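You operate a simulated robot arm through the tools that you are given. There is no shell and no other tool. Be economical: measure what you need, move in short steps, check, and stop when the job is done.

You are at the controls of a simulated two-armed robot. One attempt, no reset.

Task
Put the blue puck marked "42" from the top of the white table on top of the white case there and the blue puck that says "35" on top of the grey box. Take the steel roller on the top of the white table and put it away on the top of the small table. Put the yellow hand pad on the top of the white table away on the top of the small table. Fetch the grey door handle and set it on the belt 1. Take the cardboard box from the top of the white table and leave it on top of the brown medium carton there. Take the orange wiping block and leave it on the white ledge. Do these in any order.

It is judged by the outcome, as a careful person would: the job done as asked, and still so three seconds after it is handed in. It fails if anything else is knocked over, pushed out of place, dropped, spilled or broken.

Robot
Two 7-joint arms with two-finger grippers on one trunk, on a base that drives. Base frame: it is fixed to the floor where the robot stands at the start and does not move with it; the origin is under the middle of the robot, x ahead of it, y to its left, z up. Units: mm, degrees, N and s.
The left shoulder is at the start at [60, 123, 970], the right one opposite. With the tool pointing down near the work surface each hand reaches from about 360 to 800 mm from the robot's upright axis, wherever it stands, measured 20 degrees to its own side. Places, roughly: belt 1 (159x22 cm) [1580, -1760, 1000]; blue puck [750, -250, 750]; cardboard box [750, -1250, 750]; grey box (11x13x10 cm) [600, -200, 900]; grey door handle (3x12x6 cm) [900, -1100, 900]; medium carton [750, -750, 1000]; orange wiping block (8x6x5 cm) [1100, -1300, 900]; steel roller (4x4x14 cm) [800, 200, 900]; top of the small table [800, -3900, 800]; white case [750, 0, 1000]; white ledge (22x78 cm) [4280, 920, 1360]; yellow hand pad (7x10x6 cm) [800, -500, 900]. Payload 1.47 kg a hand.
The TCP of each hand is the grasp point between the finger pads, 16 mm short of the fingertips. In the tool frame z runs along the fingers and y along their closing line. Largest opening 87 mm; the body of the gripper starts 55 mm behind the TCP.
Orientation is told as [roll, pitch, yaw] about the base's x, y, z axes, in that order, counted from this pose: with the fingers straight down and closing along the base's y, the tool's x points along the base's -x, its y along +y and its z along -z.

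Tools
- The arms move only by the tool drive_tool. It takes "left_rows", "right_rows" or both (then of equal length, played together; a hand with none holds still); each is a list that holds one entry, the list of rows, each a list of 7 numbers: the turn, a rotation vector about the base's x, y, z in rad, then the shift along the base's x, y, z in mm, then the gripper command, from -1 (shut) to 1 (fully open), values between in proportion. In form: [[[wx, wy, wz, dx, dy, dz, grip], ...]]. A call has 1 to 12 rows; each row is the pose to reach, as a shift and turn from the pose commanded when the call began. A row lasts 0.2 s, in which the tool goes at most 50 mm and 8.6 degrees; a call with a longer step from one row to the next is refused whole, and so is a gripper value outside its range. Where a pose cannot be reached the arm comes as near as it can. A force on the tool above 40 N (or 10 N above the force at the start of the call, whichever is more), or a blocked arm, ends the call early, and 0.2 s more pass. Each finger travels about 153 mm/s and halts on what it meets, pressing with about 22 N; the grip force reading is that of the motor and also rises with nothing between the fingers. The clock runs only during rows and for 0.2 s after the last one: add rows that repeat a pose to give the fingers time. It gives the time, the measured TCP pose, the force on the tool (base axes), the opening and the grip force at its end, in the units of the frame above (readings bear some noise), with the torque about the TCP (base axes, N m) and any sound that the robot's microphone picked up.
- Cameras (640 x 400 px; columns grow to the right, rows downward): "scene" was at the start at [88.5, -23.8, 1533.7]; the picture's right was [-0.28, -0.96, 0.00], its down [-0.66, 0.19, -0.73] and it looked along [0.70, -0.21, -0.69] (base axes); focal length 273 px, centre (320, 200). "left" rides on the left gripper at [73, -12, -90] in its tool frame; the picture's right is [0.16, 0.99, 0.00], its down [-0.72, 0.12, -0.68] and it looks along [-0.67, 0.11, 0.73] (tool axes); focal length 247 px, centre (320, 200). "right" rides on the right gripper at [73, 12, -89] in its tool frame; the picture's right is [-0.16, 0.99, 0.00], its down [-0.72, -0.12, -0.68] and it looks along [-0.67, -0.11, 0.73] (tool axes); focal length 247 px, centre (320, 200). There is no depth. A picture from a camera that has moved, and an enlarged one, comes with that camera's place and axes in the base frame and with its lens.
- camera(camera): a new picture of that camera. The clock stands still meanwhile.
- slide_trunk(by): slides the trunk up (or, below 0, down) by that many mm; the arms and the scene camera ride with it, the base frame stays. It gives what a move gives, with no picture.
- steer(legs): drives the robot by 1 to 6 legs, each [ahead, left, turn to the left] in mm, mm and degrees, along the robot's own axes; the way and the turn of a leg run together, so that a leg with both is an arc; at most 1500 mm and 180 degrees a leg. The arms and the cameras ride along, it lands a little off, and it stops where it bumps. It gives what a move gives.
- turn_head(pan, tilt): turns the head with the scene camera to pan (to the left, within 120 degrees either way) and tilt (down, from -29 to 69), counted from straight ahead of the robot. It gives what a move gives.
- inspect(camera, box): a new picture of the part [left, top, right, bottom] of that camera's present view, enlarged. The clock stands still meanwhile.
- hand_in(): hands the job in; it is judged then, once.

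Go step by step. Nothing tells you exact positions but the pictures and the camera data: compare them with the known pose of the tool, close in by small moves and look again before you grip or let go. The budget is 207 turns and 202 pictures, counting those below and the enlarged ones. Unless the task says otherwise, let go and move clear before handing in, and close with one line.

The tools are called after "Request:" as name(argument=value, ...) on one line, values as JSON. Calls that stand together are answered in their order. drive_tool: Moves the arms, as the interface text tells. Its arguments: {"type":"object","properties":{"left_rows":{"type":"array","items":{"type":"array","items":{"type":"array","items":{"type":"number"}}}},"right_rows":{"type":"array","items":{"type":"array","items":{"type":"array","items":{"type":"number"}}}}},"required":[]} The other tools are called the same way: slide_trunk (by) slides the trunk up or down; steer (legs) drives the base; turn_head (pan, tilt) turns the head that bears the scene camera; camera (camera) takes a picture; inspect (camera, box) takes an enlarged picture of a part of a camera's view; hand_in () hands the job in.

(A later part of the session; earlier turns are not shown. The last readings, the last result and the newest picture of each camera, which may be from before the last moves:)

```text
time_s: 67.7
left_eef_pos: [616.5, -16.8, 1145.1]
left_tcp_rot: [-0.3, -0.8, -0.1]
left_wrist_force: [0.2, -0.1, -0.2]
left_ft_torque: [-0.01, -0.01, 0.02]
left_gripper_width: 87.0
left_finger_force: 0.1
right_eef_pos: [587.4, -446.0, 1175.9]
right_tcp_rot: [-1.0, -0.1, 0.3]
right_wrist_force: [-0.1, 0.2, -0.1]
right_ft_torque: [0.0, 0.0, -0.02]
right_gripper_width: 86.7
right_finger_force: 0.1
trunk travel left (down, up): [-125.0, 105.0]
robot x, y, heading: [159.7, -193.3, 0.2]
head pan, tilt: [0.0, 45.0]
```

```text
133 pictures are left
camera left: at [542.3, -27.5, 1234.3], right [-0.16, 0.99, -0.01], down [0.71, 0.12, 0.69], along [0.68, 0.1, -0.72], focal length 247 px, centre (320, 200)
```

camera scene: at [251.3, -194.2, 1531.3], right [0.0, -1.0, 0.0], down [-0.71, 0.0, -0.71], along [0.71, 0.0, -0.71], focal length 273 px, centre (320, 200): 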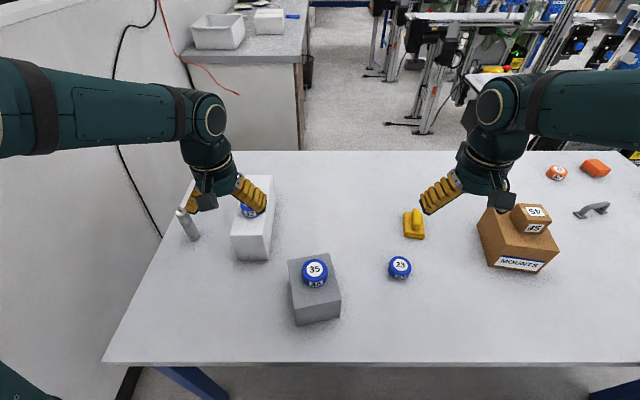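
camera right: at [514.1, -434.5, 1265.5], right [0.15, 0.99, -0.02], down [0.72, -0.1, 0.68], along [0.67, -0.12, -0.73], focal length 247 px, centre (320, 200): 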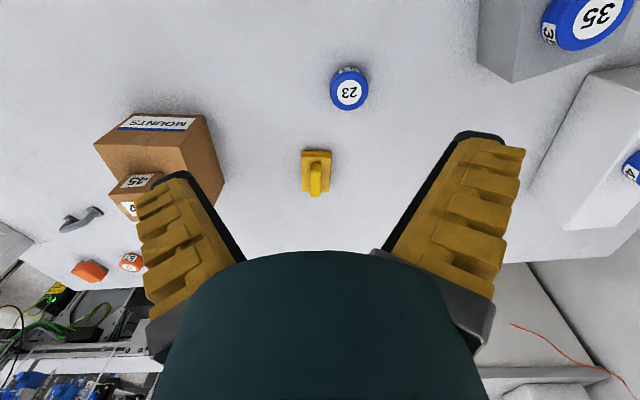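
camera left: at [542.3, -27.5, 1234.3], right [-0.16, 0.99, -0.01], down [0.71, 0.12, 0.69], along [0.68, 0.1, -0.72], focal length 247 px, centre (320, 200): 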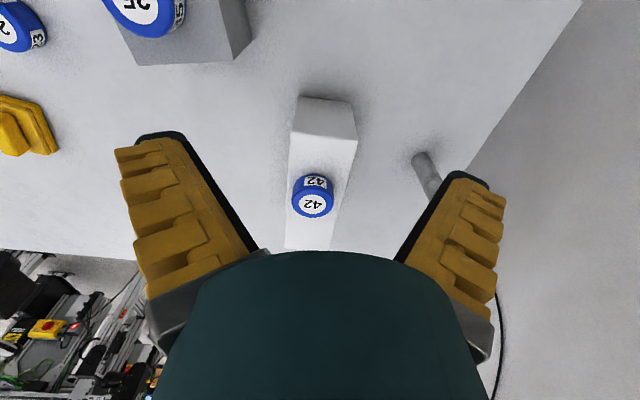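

Both targets are in range. I'll bring both hands nearer: the right hand above the pad, the left above the roller.

Request:
drive_tool(right_rows=[[[0, 0, 0, 33, -8, -15, 1], [0, 0, 0, 66, -17, -40, 1], [0, 0, 0, 99, -25, -70, 1], [0, 0, 0, 133, -34, -100, 1], [0, 0, 0, 166, -42, -130, 1], [0, 0, 0, 190, -51, -165, 1], [0, 0, 0, 190, -51, -165, 1]]], left_rows=[[[0, 0, 0, 22, 37, 0, 1], [0, 0, 0, 45, 74, -5, 1], [0, 0, 0, 70, 111, -15, 1], [0, 0, 0, 95, 148, -35, 1], [0, 0, 0, 120, 185, -55, 1], [0, 0, 0, 145, 220, -65, 1], [0, 0, 0, 145, 220, -65, 1]]])

Request:
camera(camera="right")

Request:
camera(camera="left")

Request:
camera(camera="scene")

```text
time_s: 69.3
left_eef_pos: [759.1, 202.0, 1081.9]
left_tcp_rot: [-0.4, -0.8, 0.0]
left_wrist_force: [0.3, 0.3, -0.8]
left_ft_torque: [-0.02, 0.0, -0.03]
left_gripper_width: 87.2
left_finger_force: 0.0
right_eef_pos: [775.6, -499.3, 1011.4]
right_tcp_rot: [-1.1, -0.2, 0.3]
right_wrist_force: [-0.1, -0.3, -0.6]
right_ft_torque: [0.04, -0.06, 0.0]
right_gripper_width: 86.7
right_finger_force: 0.0
trunk travel left (down, up): [-125.0, 105.0]
robot x, y, heading: [156.9, -194.0, -0.1]
head pan, tilt: [0.0, 45.0]
```

```text
132 pictures are left
camera right: at [701.6, -487.0, 1101.2], right [0.15, 0.99, -0.02], down [0.72, -0.1, 0.68], along [0.67, -0.12, -0.73], focal length 247 px, centre (320, 200)
```

right: 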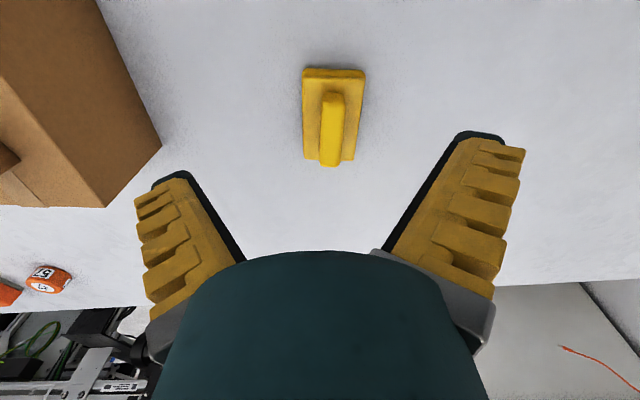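

```text
131 pictures are left
camera left: at [684.7, 190.6, 1170.6], right [-0.16, 0.99, -0.01], down [0.71, 0.12, 0.69], along [0.68, 0.1, -0.72], focal length 247 px, centre (320, 200)
```

left: 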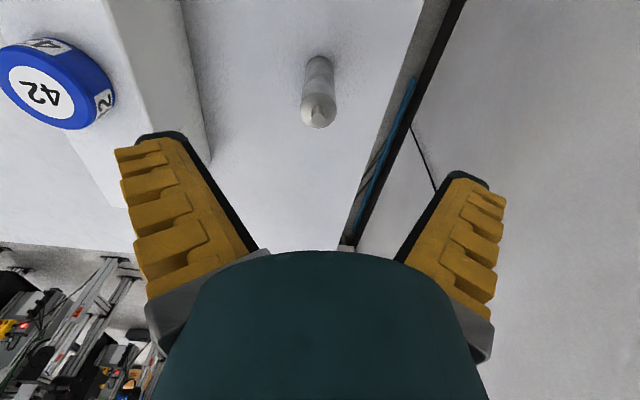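

```text
130 pictures are left
camera scene: at [249.8, -194.4, 1531.5], right [0.0, -1.0, 0.0], down [-0.71, 0.0, -0.71], along [0.71, 0.0, -0.71], focal length 273 px, centre (320, 200)
```

scene: 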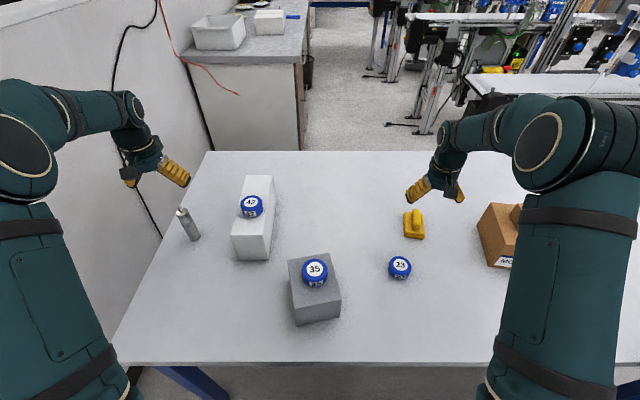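

The pad's ridge is centred at about (814, -495) and the roller axis at (776, 202). I'll lower both hands over their targets.

Request:
drive_tool(right_rows=[[[0, 0, 0, 30, 4, -20, 1], [0, 0, 0, 38, 4, -55, 1], [0, 0, 0, 38, 4, -90, 1], [0, 0, 0, 38, 4, -120, 1], [0, 0, 0, 38, 4, -137, 1], [0, 0, 0, 38, 4, -137, 1]]], left_rows=[[[0, 0, 0, 17, 0, -20, 1], [0, 0, 0, 17, 0, -55, 1], [0, 0, 0, 17, 0, -90, 1], [0, 0, 0, 17, 0, -125, 1], [0, 0, 0, 17, 0, -160, 1], [0, 0, 0, 17, 0, -160, 1]]])

Request:
camera(camera="right")

Request:
camera(camera="left")

Request:
camera(camera="scene")

```text
time_s: 70.7
left_eef_pos: [777.6, 202.6, 921.4]
left_tcp_rot: [-0.4, -0.9, 0.0]
left_wrist_force: [0.9, -1.2, -0.3]
left_ft_torque: [0.01, -0.02, 0.0]
left_gripper_width: 87.0
left_finger_force: 0.0
right_eef_pos: [814.2, -495.1, 873.9]
right_tcp_rot: [-1.0, -0.1, 0.3]
right_wrist_force: [0.4, 0.8, 0.5]
right_ft_torque: [0.0, 0.0, 0.0]
right_gripper_width: 86.8
right_finger_force: 0.0
trunk travel left (down, up): [-125.0, 105.0]
robot x, y, heading: [158.9, -195.9, 0.0]
head pan, tilt: [0.0, 45.0]
```

```text
129 pictures are left
camera right: at [740.6, -482.8, 962.4], right [0.15, 0.99, -0.02], down [0.72, -0.1, 0.68], along [0.67, -0.12, -0.73], focal length 247 px, centre (320, 200)
```

right: 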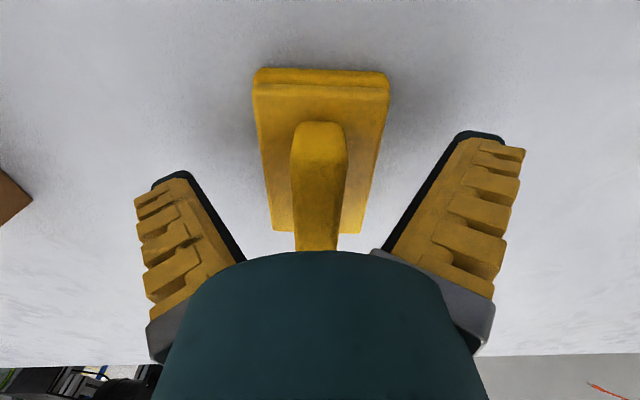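

```text
128 pictures are left
camera left: at [703.3, 191.2, 1009.3], right [-0.16, 0.99, -0.01], down [0.71, 0.12, 0.69], along [0.68, 0.1, -0.72], focal length 247 px, centre (320, 200)
```

left: 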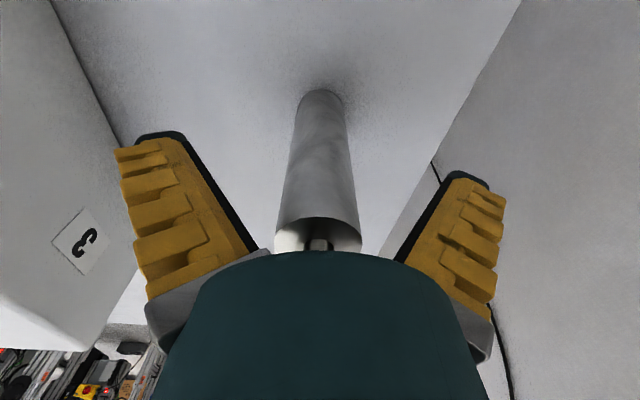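

```text
127 pictures are left
camera scene: at [250.6, -194.2, 1531.4], right [0.0, -1.0, 0.0], down [-0.71, 0.0, -0.71], along [0.71, 0.0, -0.71], focal length 273 px, centre (320, 200)
```

scene: 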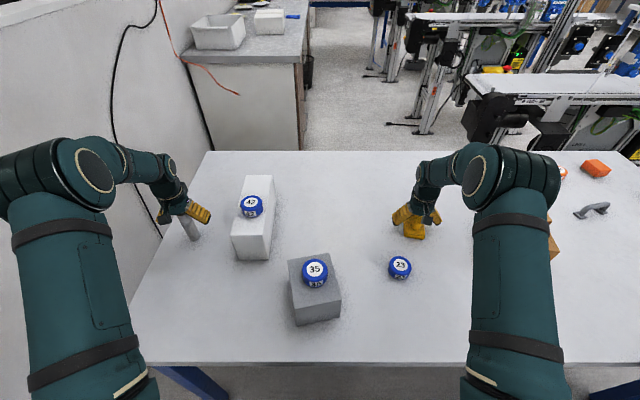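

Both are positioned. I'll shift the right hand 10 mm forward to the ridge centre, then close both hands.

Request:
drive_tool(right_rows=[[[0, 0, 0, 10, 0, 0, 1], [0, 0, 0, 10, 0, 2, 0.4], [0, 0, 0, 10, 0, 4, -0.1], [0, 0, 0, 10, 0, 6, -0.6], [0, 0, 0, 10, 0, 6, -1], [0, 0, 0, 10, 0, 6, -1]]], left_rows=[[[0, 0, 0, 0, 0, 0, 1], [0, 0, 0, 0, 0, 0, 0.4], [0, 0, 0, 0, 0, 0, -0.1], [0, 0, 0, 0, 0, 0, -0.5], [0, 0, 0, 0, 0, 0, -0.8], [0, 0, 0, 0, 0, 0, -0.8]]])

Request:
camera(camera="right")

Request:
camera(camera="left")

```text
time_s: 72.1
left_eef_pos: [778.4, 202.4, 921.7]
left_tcp_rot: [-0.2, -1.0, 0.0]
left_wrist_force: [2.3, 0.3, 5.0]
left_ft_torque: [0.14, -0.24, 0.03]
left_gripper_width: 26.2
left_finger_force: 21.9
right_eef_pos: [825.1, -493.0, 880.8]
right_tcp_rot: [-1.0, -0.1, 0.3]
right_wrist_force: [0.1, 0.5, 2.1]
right_ft_torque: [0.01, 0.07, -0.05]
right_gripper_width: 15.4
right_finger_force: 22.1
trunk travel left (down, up): [-125.0, 105.0]
robot x, y, heading: [160.8, -192.7, 0.4]
head pan, tilt: [0.0, 45.0]
```

```text
126 pictures are left
camera right: at [751.3, -481.3, 969.5], right [0.15, 0.99, -0.02], down [0.72, -0.1, 0.68], along [0.67, -0.12, -0.73], focal length 247 px, centre (320, 200)
```

right: 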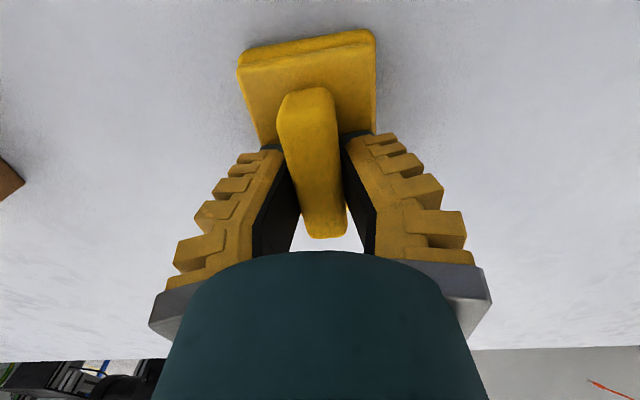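

```text
125 pictures are left
camera left: at [703.8, 191.1, 1009.8], right [-0.16, 0.99, -0.01], down [0.71, 0.12, 0.69], along [0.68, 0.1, -0.72], focal length 247 px, centre (320, 200)
```

left: 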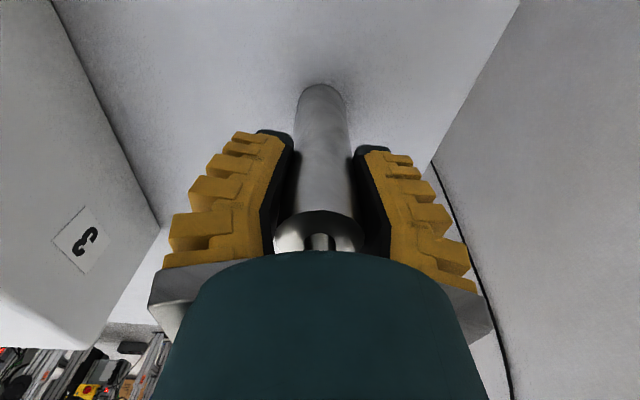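

The pad ridge grip is fine, but the roller reads only 26 mm, so I'll look closely before lifting.

Request:
inspect(camera="left", box=[220, 60, 420, 270])

Request:
inspect(camera="scene", box=[130, 150, 250, 260])

```text
1.90 times, centred on (320, 165) of left
camera zoom: at [703.8, 191.1, 1009.8], right [-0.16, 0.99, -0.01], down [0.71, 0.12, 0.69], along [0.68, 0.1, -0.72], focal length 470 px, centre (320, 267)
```

zoom: 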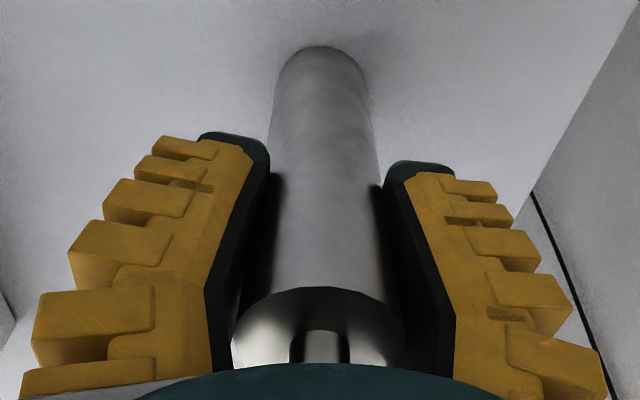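

```text
3.64 times, centred on (190, 205) of scene
camera zoom: at [250.9, -194.3, 1531.4], right [0.0, -1.0, 0.0], down [-0.71, 0.0, -0.71], along [0.71, 0.0, -0.71], focal length 993 px, centre (793, 182)
```

zoom: 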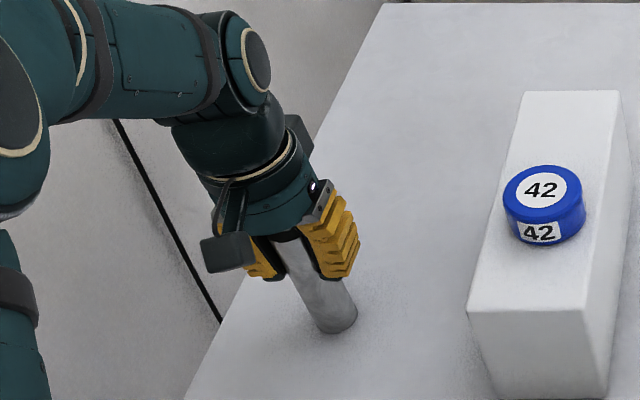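

The roller is upright between the pads. I'll lift both a little and check for tilt or slip.

Request:
drive_tool(right_rows=[[[0, 0, 0, 0, 0, 8, -1], [0, 0, 0, 0, 0, 20, -1], [0, 0, 0, 0, 0, 35, -1], [0, 0, 0, 0, 0, 35, -1]]], left_rows=[[[0, 0, 0, 0, 0, 5, -0.8], [0, 0, 0, 0, 0, 10, -0.8], [0, 0, 0, 0, 0, 15, -0.8], [0, 0, 0, 0, 0, 15, -0.8]]])

Request:
inspect(camera="scene", box=[130, 150, 250, 260])

Request:
camera(camera="left")

Request:
camera(camera="right")

```text
time_s: 73.1
left_eef_pos: [778.6, 204.8, 935.8]
left_tcp_rot: [-0.4, -0.8, 0.1]
left_wrist_force: [-0.7, 0.2, -1.7]
left_ft_torque: [0.02, -0.04, 0.0]
left_gripper_width: 25.9
left_finger_force: 21.6
right_eef_pos: [824.2, -493.5, 915.2]
right_tcp_rot: [-1.0, -0.1, 0.4]
right_wrist_force: [-0.1, 0.0, -0.2]
right_ft_torque: [0.03, 0.04, -0.03]
right_gripper_width: 14.4
right_finger_force: 21.7
trunk travel left (down, up): [-125.0, 105.0]
robot x, y, heading: [158.8, -192.6, 0.2]
head pan, tilt: [0.0, 45.0]
```

```text
3.64 times, centred on (190, 205) of scene
camera zoom: at [251.9, -194.0, 1531.2], right [0.0, -1.0, 0.0], down [-0.71, 0.0, -0.71], along [0.71, 0.0, -0.71], focal length 993 px, centre (793, 182)
```

zoom: 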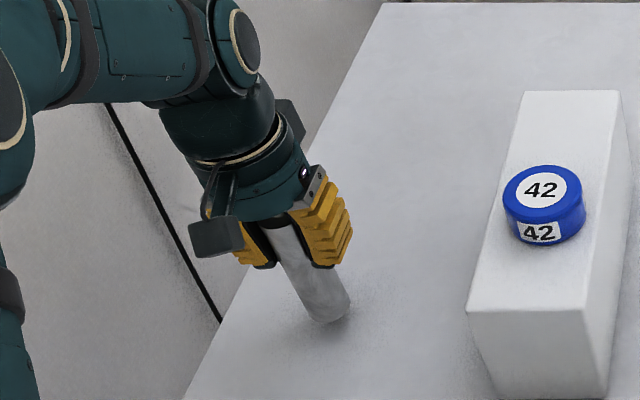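

```text
121 pictures are left
camera left: at [704.6, 192.8, 1024.7], right [-0.16, 0.99, -0.01], down [0.71, 0.12, 0.69], along [0.68, 0.1, -0.72], focal length 247 px, centre (320, 200)
```

left: 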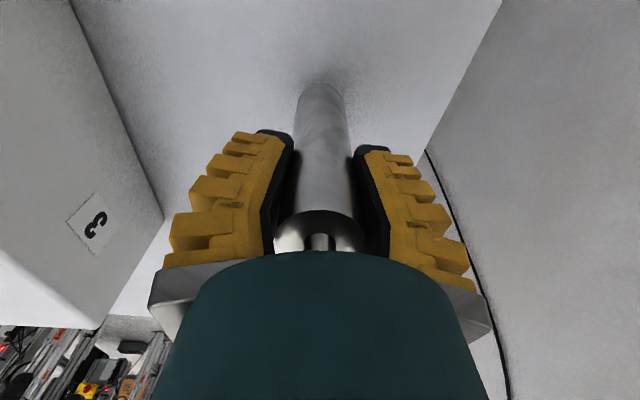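

```text
120 pictures are left
camera right: at [751.2, -481.0, 1005.2], right [0.15, 0.99, -0.02], down [0.72, -0.1, 0.68], along [0.67, -0.12, -0.73], focal length 247 px, centre (320, 200)
```

right: 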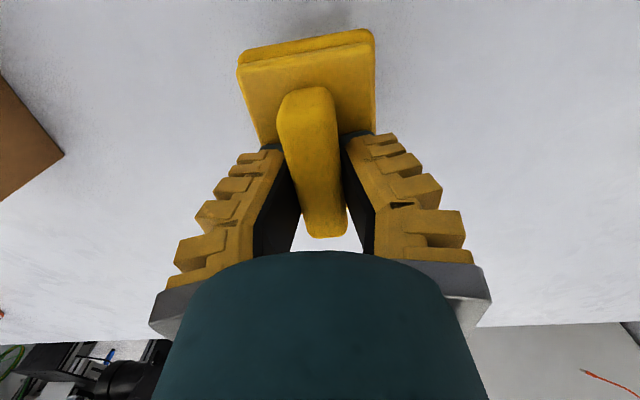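

Both are held well. I'll raise and retract both hands to a travel pose.

Request:
drive_tool(right_rows=[[[0, 0, 0, 0, 0, 45, -1], [0, 0, 0, 0, 0, 90, -1], [0, 0, 0, 0, 0, 135, -1], [0, 0, 0, 0, 0, 175, -1], [0, 0, 0, -20, 0, 205, -1], [0, 0, 0, -60, 0, 215, -1], [0, 0, 0, -105, 0, 215, -1], [0, 0, 0, -150, 0, 215, -1], [0, 0, 0, -195, 0, 215, -1], [0, 0, 0, -240, 0, 215, -1], [0, 0, 0, -280, 0, 215, -1], [0, 0, 0, -280, 0, 215, -1]]], left_rows=[[[0, 0, 0, 0, 0, 45, -0.8], [0, 0, 0, 0, 0, 90, -0.8], [0, 0, 0, 0, 0, 135, -0.8], [0, 0, 0, 0, 0, 175, -0.8], [0, 0, 0, -20, -10, 200, -0.8], [0, 0, 0, -55, -30, 210, -0.8], [0, 0, 0, -95, -50, 210, -0.8], [0, 0, 0, -135, -70, 210, -0.8], [0, 0, 0, -175, -90, 210, -0.8], [0, 0, 0, -215, -110, 210, -0.8], [0, 0, 0, -250, -130, 210, -0.8], [0, 0, 0, -250, -130, 210, -0.8]]])

Request:
turn_head(pan=-120, tilt=35)

Request:
camera(camera="scene")

```text
time_s: 75.7
left_eef_pos: [529.3, 75.6, 1147.1]
left_tcp_rot: [-0.3, -0.8, 0.1]
left_wrist_force: [0.2, 0.3, -2.8]
left_ft_torque: [0.03, -0.02, -0.01]
left_gripper_width: 25.6
left_finger_force: 22.4
right_eef_pos: [545.7, -494.2, 1130.2]
right_tcp_rot: [-1.2, 0.1, 0.3]
right_wrist_force: [-0.2, 0.9, -1.4]
right_ft_torque: [0.01, 0.01, -0.03]
right_gripper_width: 14.3
right_finger_force: 22.3
trunk travel left (down, up): [-125.0, 105.0]
robot x, y, heading: [159.2, -189.6, 0.2]
head pan, tilt: [0.0, 45.0]
```

```text
time_s: 77.7
left_eef_pos: [528.4, 74.6, 1147.8]
left_tcp_rot: [-0.5, -0.8, -0.1]
left_wrist_force: [0.7, 0.0, -1.9]
left_ft_torque: [0.02, 0.01, -0.01]
left_gripper_width: 25.7
left_finger_force: 22.4
right_eef_pos: [546.0, -492.7, 1131.0]
right_tcp_rot: [-1.0, 0.0, 0.3]
right_wrist_force: [-0.5, -0.1, -0.4]
right_ft_torque: [-0.01, -0.01, 0.0]
right_gripper_width: 14.2
right_finger_force: 22.1
trunk travel left (down, up): [-125.0, 105.0]
robot x, y, heading: [160.1, -192.6, 0.4]
head pan, tilt: [-120.0, 35.0]
```

```text
119 pictures are left
camera scene: at [126.2, -270.5, 1546.1], right [-0.87, 0.5, 0.0], down [0.29, 0.5, -0.82], along [-0.41, -0.71, -0.57], focal length 273 px, centre (320, 200)
```

scene: 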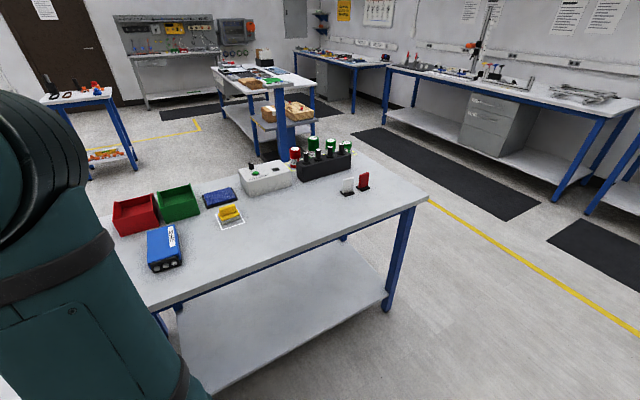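

Side table spans x -850..424, y -940..-1550, so the route goes round its far end. I'll check behind the robot before reversing.

Request:
turn_head(pan=120, tilt=35)

Request:
camera(camera="scene")

Request:
turn_head(pan=-120, tilt=15)

Request:
camera(camera="scene")

```text
time_s: 81.1
left_eef_pos: [528.3, 74.6, 1146.5]
left_tcp_rot: [-0.5, -0.9, 0.0]
left_wrist_force: [0.2, -0.5, -2.2]
left_ft_torque: [-0.01, 0.0, 0.01]
left_gripper_width: 25.4
left_finger_force: 22.1
right_eef_pos: [545.3, -493.5, 1130.5]
right_tcp_rot: [-1.0, -0.1, 0.2]
right_wrist_force: [-0.1, -0.3, -1.4]
right_ft_torque: [-0.01, -0.04, 0.0]
right_gripper_width: 14.0
right_finger_force: 22.0
trunk travel left (down, up): [-125.0, 105.0]
robot x, y, heading: [161.2, -195.4, -0.2]
head pan, tilt: [120.0, 35.0]
```

```text
118 pictures are left
camera scene: at [126.1, -117.9, 1546.1], right [0.87, 0.5, 0.0], down [0.29, -0.5, -0.82], along [-0.41, 0.71, -0.57], focal length 273 px, centre (320, 200)
```

scene: 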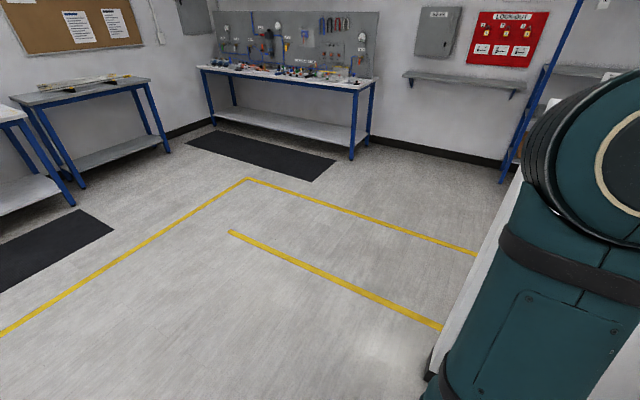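

```text
time_s: 84.5
left_eef_pos: [528.0, 75.2, 1146.7]
left_tcp_rot: [-0.4, -0.8, 0.1]
left_wrist_force: [-0.4, 0.0, -2.5]
left_ft_torque: [-0.04, 0.0, -0.03]
left_gripper_width: 25.3
left_finger_force: 22.1
right_eef_pos: [545.2, -494.0, 1130.2]
right_tcp_rot: [-1.1, -0.2, 0.3]
right_wrist_force: [0.0, -0.1, 0.0]
right_ft_torque: [0.0, 0.04, 0.0]
right_gripper_width: 14.3
right_finger_force: 21.7
trunk travel left (down, up): [-125.0, 105.0]
robot x, y, heading: [160.0, -192.6, 0.1]
head pan, tilt: [-120.0, 15.0]
```

```text
117 pictures are left
camera scene: at [123.6, -275.1, 1578.1], right [-0.87, 0.5, 0.0], down [0.13, 0.22, -0.97], along [-0.48, -0.84, -0.26], focal length 273 px, centre (320, 200)
```

scene: 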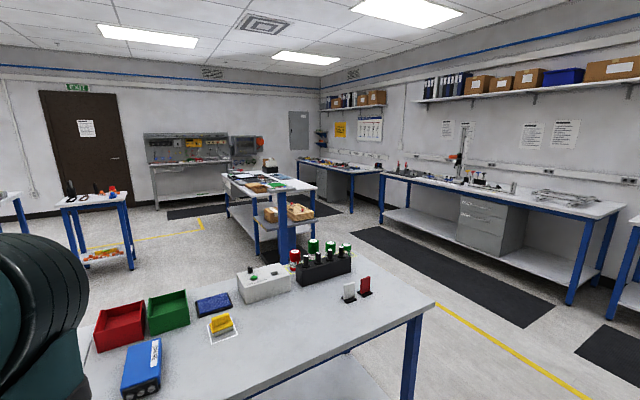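

The way behind is clear. I'll reverse, go right past the side table's end, then forward along the aisle behind it.

Request:
steer(legs=[[-1500, 0, 0], [0, -1500, 0], [0, -560, 0]])

Request:
turn_head(pan=-20, tilt=35)

Request:
camera(camera="scene")

```text
time_s: 109.9
left_eef_pos: [-997.3, -1986.8, 1145.8]
left_tcp_rot: [-0.2, -0.9, -1.1]
left_wrist_force: [0.6, -0.5, -2.0]
left_ft_torque: [0.04, -0.02, -0.02]
left_gripper_width: 23.6
left_finger_force: 21.8
right_eef_pos: [-992.8, -2555.4, 1130.2]
right_tcp_rot: [-1.0, -0.1, -1.0]
right_wrist_force: [-0.4, -0.4, -1.1]
right_ft_torque: [-0.03, -0.03, -0.03]
right_gripper_width: 14.1
right_finger_force: 22.2
trunk travel left (down, up): [-125.0, 105.0]
robot x, y, heading: [-1373.6, -2248.0, -1.0]
head pan, tilt: [-120.0, 15.0]
```

```text
time_s: 111.7
left_eef_pos: [-997.4, -1987.0, 1146.8]
left_tcp_rot: [-0.3, -0.8, -1.1]
left_wrist_force: [-1.2, -0.1, -1.9]
left_ft_torque: [-0.02, 0.0, -0.01]
left_gripper_width: 23.4
left_finger_force: 21.6
right_eef_pos: [-993.2, -2554.3, 1130.4]
right_tcp_rot: [-1.1, -0.1, -0.8]
right_wrist_force: [0.4, -0.6, -0.3]
right_ft_torque: [0.01, 0.04, 0.04]
right_gripper_width: 14.2
right_finger_force: 22.4
trunk travel left (down, up): [-125.0, 105.0]
robot x, y, heading: [-1372.2, -2248.6, -1.0]
head pan, tilt: [-20.0, 35.0]
```

```text
116 pictures are left
camera scene: at [-1279.2, -2279.7, 1546.1], right [-0.36, -0.93, 0.0], down [-0.54, 0.21, -0.82], along [0.76, -0.3, -0.57], focal length 273 px, centre (320, 200)
```

scene: 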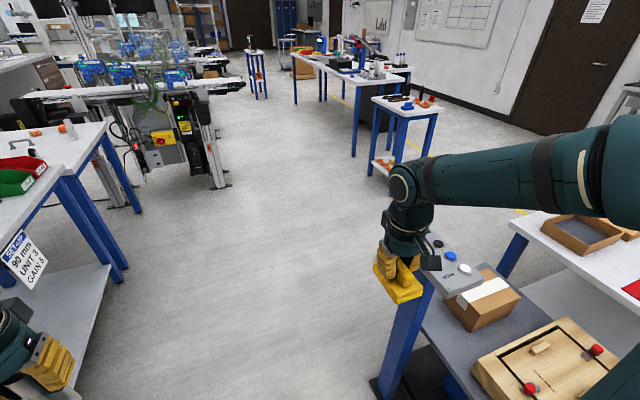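

The left gripper's opening is creeping, so I'll check the roller before moving on.

Request:
camera(camera="left")

Request:
inspect(camera="scene", box=[0, 290, 120, 399])

```text
115 pictures are left
camera left: at [-1071.9, -1996.2, 1235.1], right [-0.14, 0.99, -0.01], down [0.72, 0.11, 0.69], along [0.68, 0.09, -0.72], focal length 247 px, centre (320, 200)
```

left: 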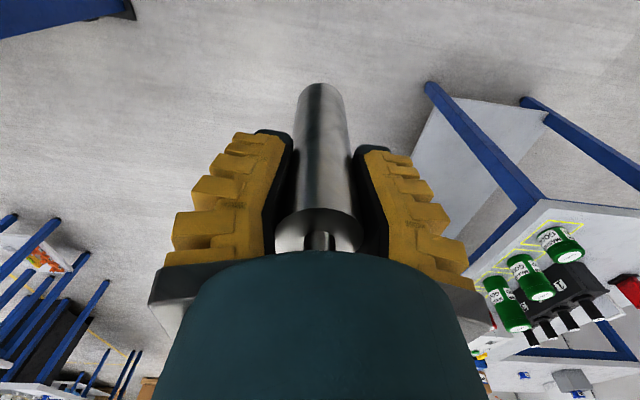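

```text
3.67 times, centred on (60, 344) of scene
camera zoom: at [-1279.2, -2279.7, 1546.1], right [-0.36, -0.93, 0.0], down [-0.54, 0.21, -0.82], along [0.76, -0.3, -0.57], focal length 1002 px, centre (1274, -330)
```

zoom: 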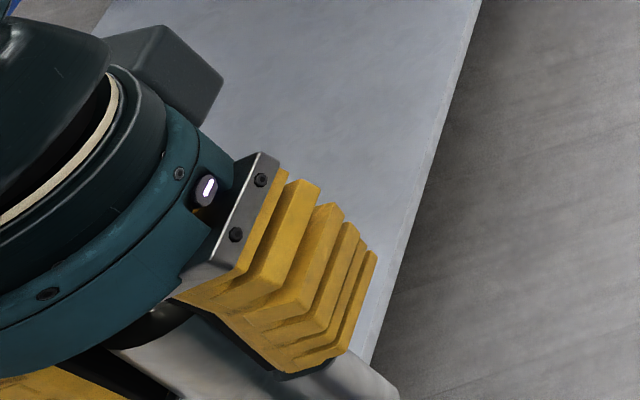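

The roller looks unchanged. I'll drive forward along the aisle, then turn right to face the small table.

Request:
steer(legs=[[1500, 0, 1], [650, 0, 0], [0, 0, -90]])

Request:
turn_head(pan=0, tilt=30)

Request:
camera(camera="scene")

Request:
camera(camera="left")

```text
time_s: 126.1
left_eef_pos: [1013.7, -2675.0, 1147.6]
left_tcp_rot: [-0.4, -0.8, -92.7]
left_wrist_force: [1.0, 0.0, -2.0]
left_ft_torque: [-0.02, 0.01, 0.04]
left_gripper_width: 23.3
left_finger_force: 21.7
right_eef_pos: [445.8, -2663.7, 1130.6]
right_tcp_rot: [-1.0, -0.2, -92.5]
right_wrist_force: [0.4, 0.4, -0.4]
right_ft_torque: [-0.02, 0.0, 0.0]
right_gripper_width: 14.3
right_finger_force: 21.6
trunk travel left (down, up): [-125.0, 105.0]
robot x, y, heading: [759.7, -2294.2, -92.8]
head pan, tilt: [-20.0, 35.0]
```

```text
time_s: 127.0
left_eef_pos: [1014.0, -2674.9, 1146.4]
left_tcp_rot: [-0.4, -0.8, -92.7]
left_wrist_force: [0.5, -0.2, -2.6]
left_ft_torque: [0.0, 0.0, 0.0]
left_gripper_width: 23.3
left_finger_force: 21.6
right_eef_pos: [445.3, -2665.0, 1129.5]
right_tcp_rot: [-1.0, -0.1, -92.4]
right_wrist_force: [-0.3, 0.1, -0.3]
right_ft_torque: [0.01, -0.02, 0.0]
right_gripper_width: 14.3
right_finger_force: 22.5
trunk travel left (down, up): [-125.0, 105.0]
robot x, y, heading: [765.1, -2291.8, -92.6]
head pan, tilt: [0.0, 30.0]
```

```text
113 pictures are left
camera scene: at [757.2, -2396.0, 1553.8], right [-1.0, 0.05, 0.0], down [0.02, 0.5, -0.87], along [-0.04, -0.86, -0.5], focal length 273 px, centre (320, 200)
```

scene: 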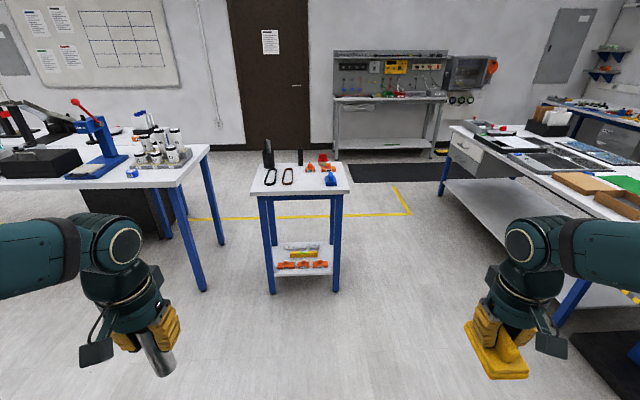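

```text
112 pictures are left
camera left: at [1006.0, -2601.3, 1235.1], right [0.99, 0.11, -0.01], down [0.09, -0.72, 0.69], along [0.07, -0.69, -0.72], focal length 247 px, centre (320, 200)
```

left: 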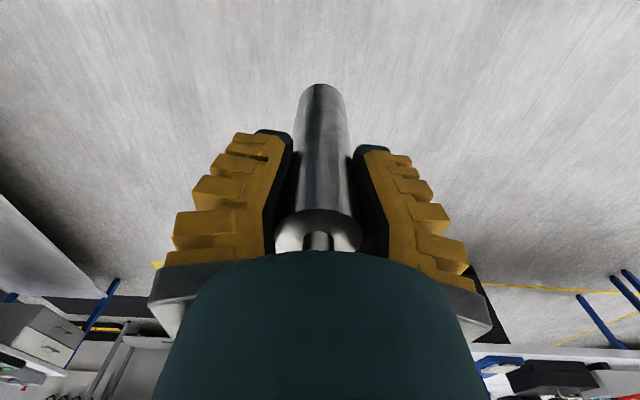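

The small table is about x 540–1030, y -3720 to -4160, with some things at the back. I'll zoom in for free space.

Request:
inspect(camera="scene", box=[235, 130, 365, 210])

```text
4.92 times, centred on (300, 170) of scene
camera zoom: at [757.2, -2396.0, 1553.8], right [-1.0, 0.05, 0.0], down [0.02, 0.5, -0.87], along [-0.04, -0.86, -0.5], focal length 1345 px, centre (418, 348)
```

zoom: 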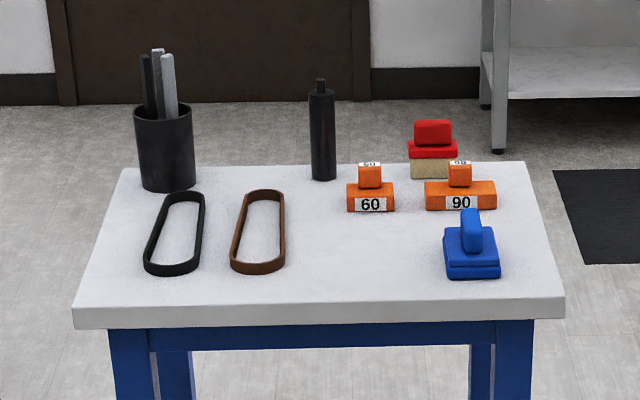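

There is free space in the middle front of the table, about x 670–842, y -3775 to -4000. I'll square up and approach, positioned for the right hand first.

Request:
steer(legs=[[0, 0, 2.6], [950, 85, 0]])

Request:
turn_head(pan=0, tilt=45)

Request:
camera(camera="scene")

```text
time_s: 132.4
left_eef_pos: [1116.2, -3622.2, 1147.5]
left_tcp_rot: [-0.4, -0.8, -89.9]
left_wrist_force: [-1.2, -1.2, -1.8]
left_ft_torque: [0.02, 0.01, -0.01]
left_gripper_width: 23.1
left_finger_force: 22.4
right_eef_pos: [547.7, -3639.1, 1130.9]
right_tcp_rot: [-1.0, -0.1, -89.5]
right_wrist_force: [0.0, -1.0, 0.4]
right_ft_torque: [-0.02, 0.0, 0.01]
right_gripper_width: 14.4
right_finger_force: 22.1
trunk travel left (down, up): [-125.0, 105.0]
robot x, y, heading: [845.5, -3254.1, -89.9]
head pan, tilt: [0.0, 30.0]
```

```text
time_s: 133.1
left_eef_pos: [1116.9, -3620.7, 1147.0]
left_tcp_rot: [-0.4, -0.9, -89.8]
left_wrist_force: [0.7, 0.3, -1.4]
left_ft_torque: [0.01, 0.0, 0.01]
left_gripper_width: 22.9
left_finger_force: 22.0
right_eef_pos: [548.5, -3638.4, 1130.2]
right_tcp_rot: [-1.1, 0.0, -89.6]
right_wrist_force: [0.4, 0.2, -0.2]
right_ft_torque: [0.0, 0.0, -0.01]
right_gripper_width: 14.4
right_finger_force: 22.2
trunk travel left (down, up): [-125.0, 105.0]
robot x, y, heading: [842.6, -3253.2, -89.8]
head pan, tilt: [0.0, 45.0]
```

```text
110 pictures are left
camera scene: at [846.8, -3345.9, 1531.3], right [-1.0, 0.0, 0.0], down [0.0, 0.71, -0.71], along [0.0, -0.71, -0.71], focal length 273 px, centre (320, 200)
```

scene: 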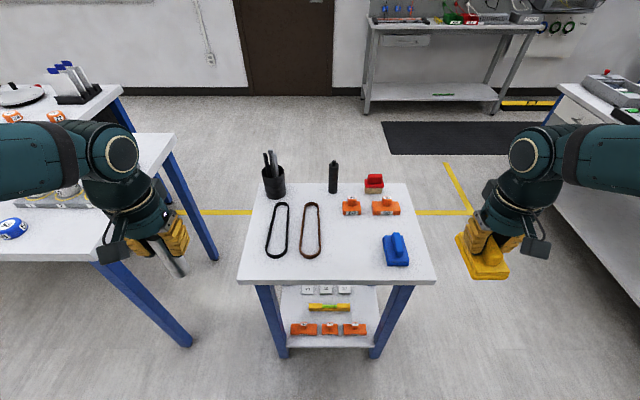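

The gap is confirmed, so I'll move the pad over its spot at about (715, -3840).

Request:
drive_tool(right_rows=[[[0, 0, 0, 24, -28, 0, -1], [0, 0, 0, 48, -56, -15, -1], [0, 0, 0, 72, -85, -40, -1], [0, 0, 0, 96, -113, -70, -1], [0, 0, 0, 120, -141, -100, -1], [0, 0, 0, 144, -170, -130, -1], [0, 0, 0, 167, -198, -160, -1], [0, 0, 0, 167, -198, -160, -1]]])

Request:
camera(camera="scene")

Request:
camera(camera="right")

```text
time_s: 134.9
left_eef_pos: [1115.6, -3619.9, 1145.8]
left_tcp_rot: [-0.3, -0.9, -89.9]
left_wrist_force: [-0.3, -0.5, -2.2]
left_ft_torque: [0.0, -0.02, -0.01]
left_gripper_width: 22.8
left_finger_force: 21.7
right_eef_pos: [715.1, -3836.0, 972.7]
right_tcp_rot: [-1.0, -0.1, -89.7]
right_wrist_force: [-0.9, 0.3, -0.3]
right_ft_torque: [-0.05, 0.01, 0.0]
right_gripper_width: 14.2
right_finger_force: 22.1
trunk travel left (down, up): [-125.0, 105.0]
robot x, y, heading: [848.1, -3255.8, -89.8]
head pan, tilt: [0.0, 45.0]
```

```text
109 pictures are left
camera scene: at [846.3, -3345.0, 1531.4], right [-1.0, 0.0, 0.0], down [0.0, 0.71, -0.71], along [0.0, -0.71, -0.71], focal length 273 px, centre (320, 200)
```

scene: 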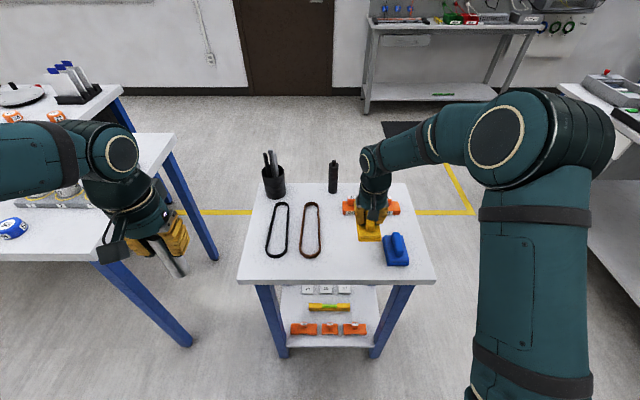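

```text
108 pictures are left
camera right: at [727.3, -3764.0, 1062.5], right [0.99, -0.15, -0.02], down [-0.1, -0.72, 0.68], along [-0.12, -0.67, -0.73], focal length 247 px, centre (320, 200)
```

right: 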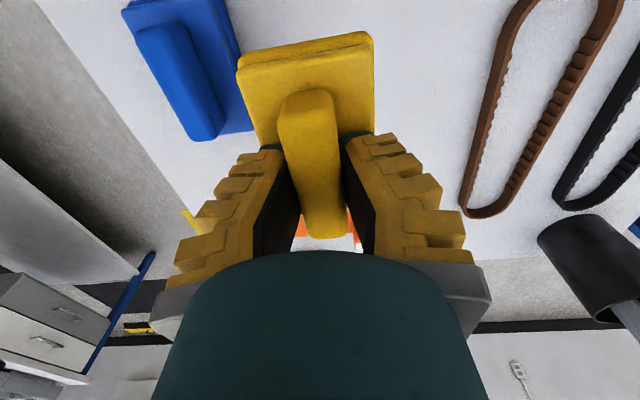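

The blue pad's edge is near x 650, leaving about 25 mm. I'll shift 5 mm away and lower to contact.

Request:
drive_tool(right_rows=[[[0, 0, 0, 5, 0, -35, -1], [0, 0, 0, 5, 0, -70, -1], [0, 0, 0, 5, 0, -82, -1], [0, 0, 0, 5, 0, -86, -1], [0, 0, 0, 5, 0, -90, -1], [0, 0, 0, 5, 0, -94, -1], [0, 0, 0, 5, 0, -97, -1]]])

Request:
inspect(camera="scene", box=[230, 150, 440, 290])

```text
time_s: 136.0
left_eef_pos: [1116.5, -3619.7, 1146.3]
left_tcp_rot: [-0.3, -0.9, -89.9]
left_wrist_force: [-0.4, 0.2, -2.1]
left_ft_torque: [0.02, 0.01, -0.02]
left_gripper_width: 22.6
left_finger_force: 22.0
right_eef_pos: [719.8, -3836.3, 889.7]
right_tcp_rot: [-1.0, -0.4, -89.7]
right_wrist_force: [-2.2, 9.6, 24.8]
right_ft_torque: [0.35, -0.04, 0.05]
right_gripper_width: 28.4
right_finger_force: 22.0
trunk travel left (down, up): [-125.0, 105.0]
robot x, y, heading: [847.3, -3255.5, -89.9]
head pan, tilt: [0.0, 45.0]
stopped in row 5 (right hand): the force on the tool passed its limit at 43 N (the readings are from after the stop); the commanded pose is now the measured one
```

```text
2.86 times, centred on (335, 220) of scene
camera zoom: at [846.8, -3342.5, 1531.6], right [-1.0, 0.0, 0.0], down [0.0, 0.71, -0.71], along [0.0, -0.71, -0.71], focal length 780 px, centre (277, 143)
```

zoom: 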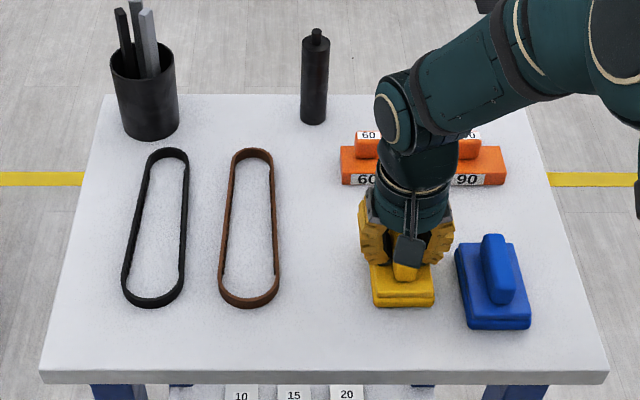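

The pad is down on the table. I'll open partly and rise straight up.

Request:
drive_tool(right_rows=[[[0, 0, 0, 0, 0, 0, -0.2], [0, 0, 0, 0, 0, 0, 0.1], [0, 0, 0, 0, 0, 0, 0.3], [0, 0, 0, 0, 0, 10, 0.3], [0, 0, 0, 0, 0, 40, 0.3], [0, 0, 0, 0, 0, 80, 0.3], [0, 0, 0, 0, 0, 125, 0.3], [0, 0, 0, -15, 20, 165, 0.3], [0, 0, 0, -40, 40, 195, 0.3], [0, 0, 0, -65, 65, 220, 0.3], [0, 0, 0, -90, 90, 240, 0.3], [0, 0, 0, -120, 120, 240, 0.3]]])

Request:
inspect(camera="scene", box=[230, 150, 440, 290])

```text
time_s: 138.6
left_eef_pos: [1116.4, -3619.9, 1146.3]
left_tcp_rot: [-0.3, -1.0, -89.9]
left_wrist_force: [-0.2, 0.3, -0.8]
left_ft_torque: [0.04, -0.02, 0.05]
left_gripper_width: 22.7
left_finger_force: 21.7
right_eef_pos: [598.3, -3715.3, 1127.3]
right_tcp_rot: [-1.0, -0.4, -89.7]
right_wrist_force: [0.1, 0.1, -0.2]
right_ft_torque: [-0.01, -0.05, -0.02]
right_gripper_width: 61.2
right_finger_force: 3.4
trunk travel left (down, up): [-125.0, 105.0]
robot x, y, heading: [845.5, -3250.1, -89.9]
head pan, tilt: [0.0, 45.0]
```

```text
2.86 times, centred on (335, 220) of scene
camera zoom: at [845.8, -3344.5, 1531.4], right [-1.0, 0.0, 0.0], down [0.0, 0.71, -0.71], along [0.0, -0.71, -0.71], focal length 780 px, centre (277, 143)
```

zoom: 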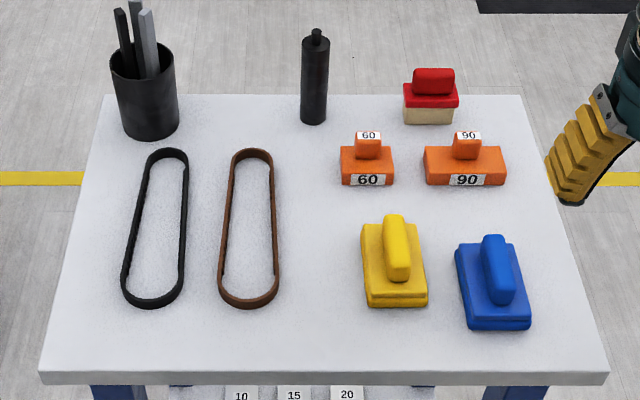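

The pad is well placed. Now I'll bring the roller over the gap between the pad and the brown belt, about (795, -3892).

Request:
drive_tool(left_rows=[[[0, 0, 0, -32, -27, 0, -0.8], [0, 0, 0, -64, -54, 0, -0.8], [0, 0, 0, -96, -81, 0, -0.8], [0, 0, 0, -128, -108, -10, -0.8], [0, 0, 0, -160, -135, -20, -0.8], [0, 0, 0, -192, -162, -30, -0.8], [0, 0, 0, -224, -189, -45, -0.8], [0, 0, 0, -256, -216, -60, -0.8], [0, 0, 0, -290, -243, -75, -0.8], [0, 0, 0, -321, -270, -90, -0.8], [0, 0, 0, -321, -270, -90, -0.8]]])

Request:
inspect(camera="scene", box=[230, 150, 440, 290])

Request:
camera(camera="left")

```text
time_s: 141.0
left_eef_pos: [796.9, -3891.8, 1060.6]
left_tcp_rot: [-0.4, -0.9, -89.9]
left_wrist_force: [1.2, -0.8, -2.4]
left_ft_torque: [-0.04, 0.01, -0.02]
left_gripper_width: 22.5
left_finger_force: 22.0
right_eef_pos: [600.7, -3715.5, 1125.4]
right_tcp_rot: [-1.0, -0.4, -89.7]
right_wrist_force: [0.0, -0.4, 0.0]
right_ft_torque: [-0.02, 0.01, 0.01]
right_gripper_width: 61.6
right_finger_force: 3.3
trunk travel left (down, up): [-125.0, 105.0]
robot x, y, heading: [848.1, -3252.8, -89.8]
head pan, tilt: [0.0, 45.0]
```

```text
2.86 times, centred on (335, 220) of scene
camera zoom: at [847.5, -3345.0, 1531.4], right [-1.0, 0.0, 0.0], down [0.0, 0.71, -0.71], along [0.0, -0.71, -0.71], focal length 780 px, centre (277, 143)
```

zoom: 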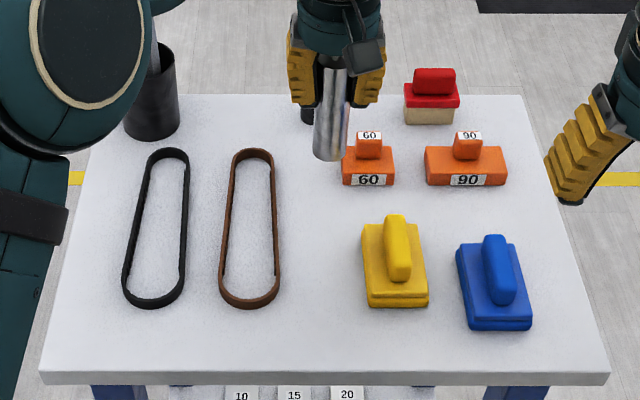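

```text
104 pictures are left
camera left: at [785.7, -3817.5, 1148.7], right [0.99, 0.16, -0.01], down [0.12, -0.71, 0.69], along [0.1, -0.68, -0.72], focal length 247 px, centre (320, 200)
```

left: 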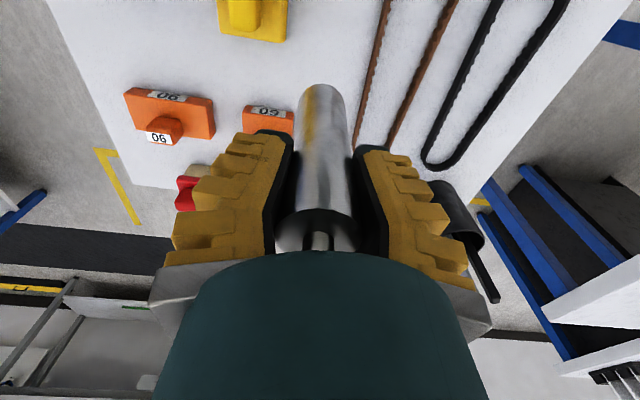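

The roller is over its spot. I'll lower it to contact.

Request:
drive_tool(left_rows=[[[0, 0, 0, 0, 0, -45, -0.8], [0, 0, 0, 0, 0, -90, -0.8], [0, 0, 0, 0, 0, -118, -0.8], [0, 0, 0, 0, 0, -123, -0.8], [0, 0, 0, 0, 0, -127, -0.8], [0, 0, 0, 0, 0, -130, -0.8], [0, 0, 0, 0, 0, -133, -0.8], [0, 0, 0, 0, 0, -135, -0.8]]])

Request:
inspect(camera="scene", box=[230, 150, 440, 290])

Request:
camera(camera="left")

```text
time_s: 142.7
left_eef_pos: [796.4, -3893.0, 930.0]
left_tcp_rot: [-0.5, -1.4, -89.8]
left_wrist_force: [4.1, 4.9, 15.0]
left_ft_torque: [0.59, -0.13, -0.03]
left_gripper_width: 27.4
left_finger_force: 21.5
right_eef_pos: [600.5, -3717.2, 1126.7]
right_tcp_rot: [-1.0, -0.4, -89.7]
right_wrist_force: [-0.6, 1.2, 0.2]
right_ft_torque: [0.02, -0.01, 0.0]
right_gripper_width: 61.7
right_finger_force: 3.4
trunk travel left (down, up): [-125.0, 105.0]
robot x, y, heading: [845.9, -3253.1, -89.8]
head pan, tilt: [0.0, 45.0]
stopped in row 8 (left hand): the force on the tool passed its limit at 42 N (the readings are from after the stop); the commanded pose is now the measured one
```

```text
2.86 times, centred on (335, 220) of scene
camera zoom: at [846.8, -3344.8, 1531.2], right [-1.0, 0.0, 0.0], down [0.0, 0.71, -0.71], along [0.0, -0.71, -0.71], focal length 780 px, centre (277, 143)
```

zoom: 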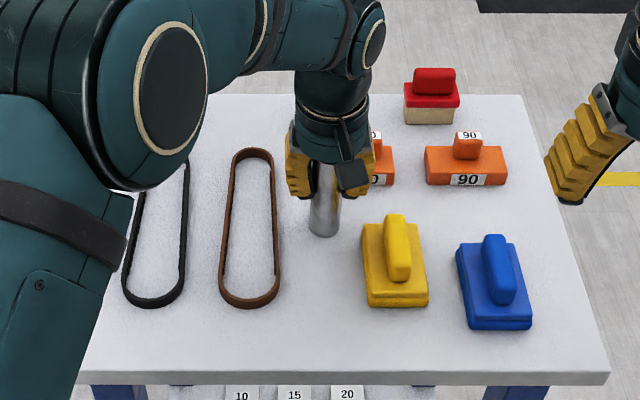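

```text
102 pictures are left
camera left: at [785.1, -3818.7, 1017.7], right [0.99, 0.16, -0.01], down [0.12, -0.71, 0.7], along [0.1, -0.69, -0.72], focal length 247 px, centre (320, 200)
```

left: 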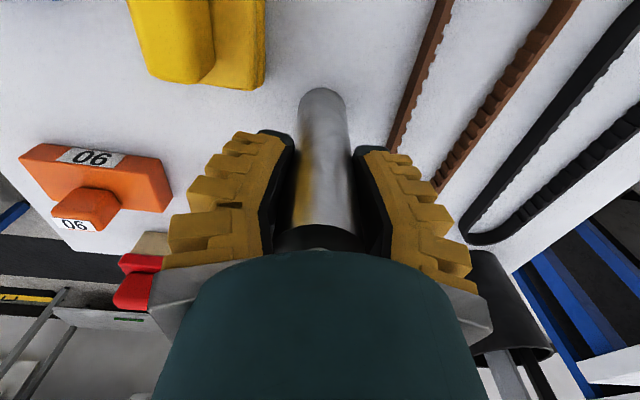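

The roller's base is on the table. I'll open slowly and look before rising.

Request:
drive_tool(left_rows=[[[0, 0, 0, 0, 0, 0, -0.35], [0, 0, 0, 0, 0, 0, -0.25], [0, 0, 0, 0, 0, 0, -0.15], [0, 0, 0, 0, 0, 0, 0], [0, 0, 0, 0, 0, 0, 0.3], [0, 0, 0, 0, 0, 0, 0.6]]])

Request:
camera(camera="left")

```text
time_s: 144.1
left_eef_pos: [796.5, -3892.4, 929.8]
left_tcp_rot: [-0.5, -1.4, -89.8]
left_wrist_force: [1.6, -2.9, 26.4]
left_ft_torque: [0.17, 0.01, -0.01]
left_gripper_width: 73.1
left_finger_force: 2.6
right_eef_pos: [599.7, -3715.5, 1128.0]
right_tcp_rot: [-1.0, -0.5, -89.7]
right_wrist_force: [-0.7, 0.7, 0.9]
right_ft_torque: [0.02, 0.0, -0.02]
right_gripper_width: 61.5
right_finger_force: 3.7
trunk travel left (down, up): [-125.0, 105.0]
robot x, y, heading: [848.5, -3255.6, -90.1]
head pan, tilt: [0.0, 45.0]
```

```text
101 pictures are left
camera left: at [785.3, -3817.8, 1017.5], right [0.99, 0.16, -0.01], down [0.12, -0.71, 0.7], along [0.1, -0.69, -0.72], focal length 247 px, centre (320, 200)
```

left: 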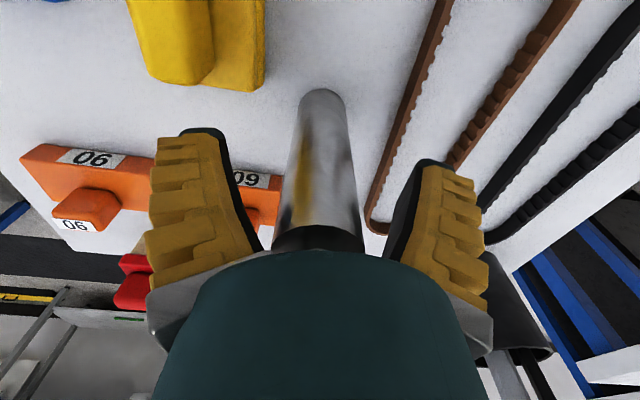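

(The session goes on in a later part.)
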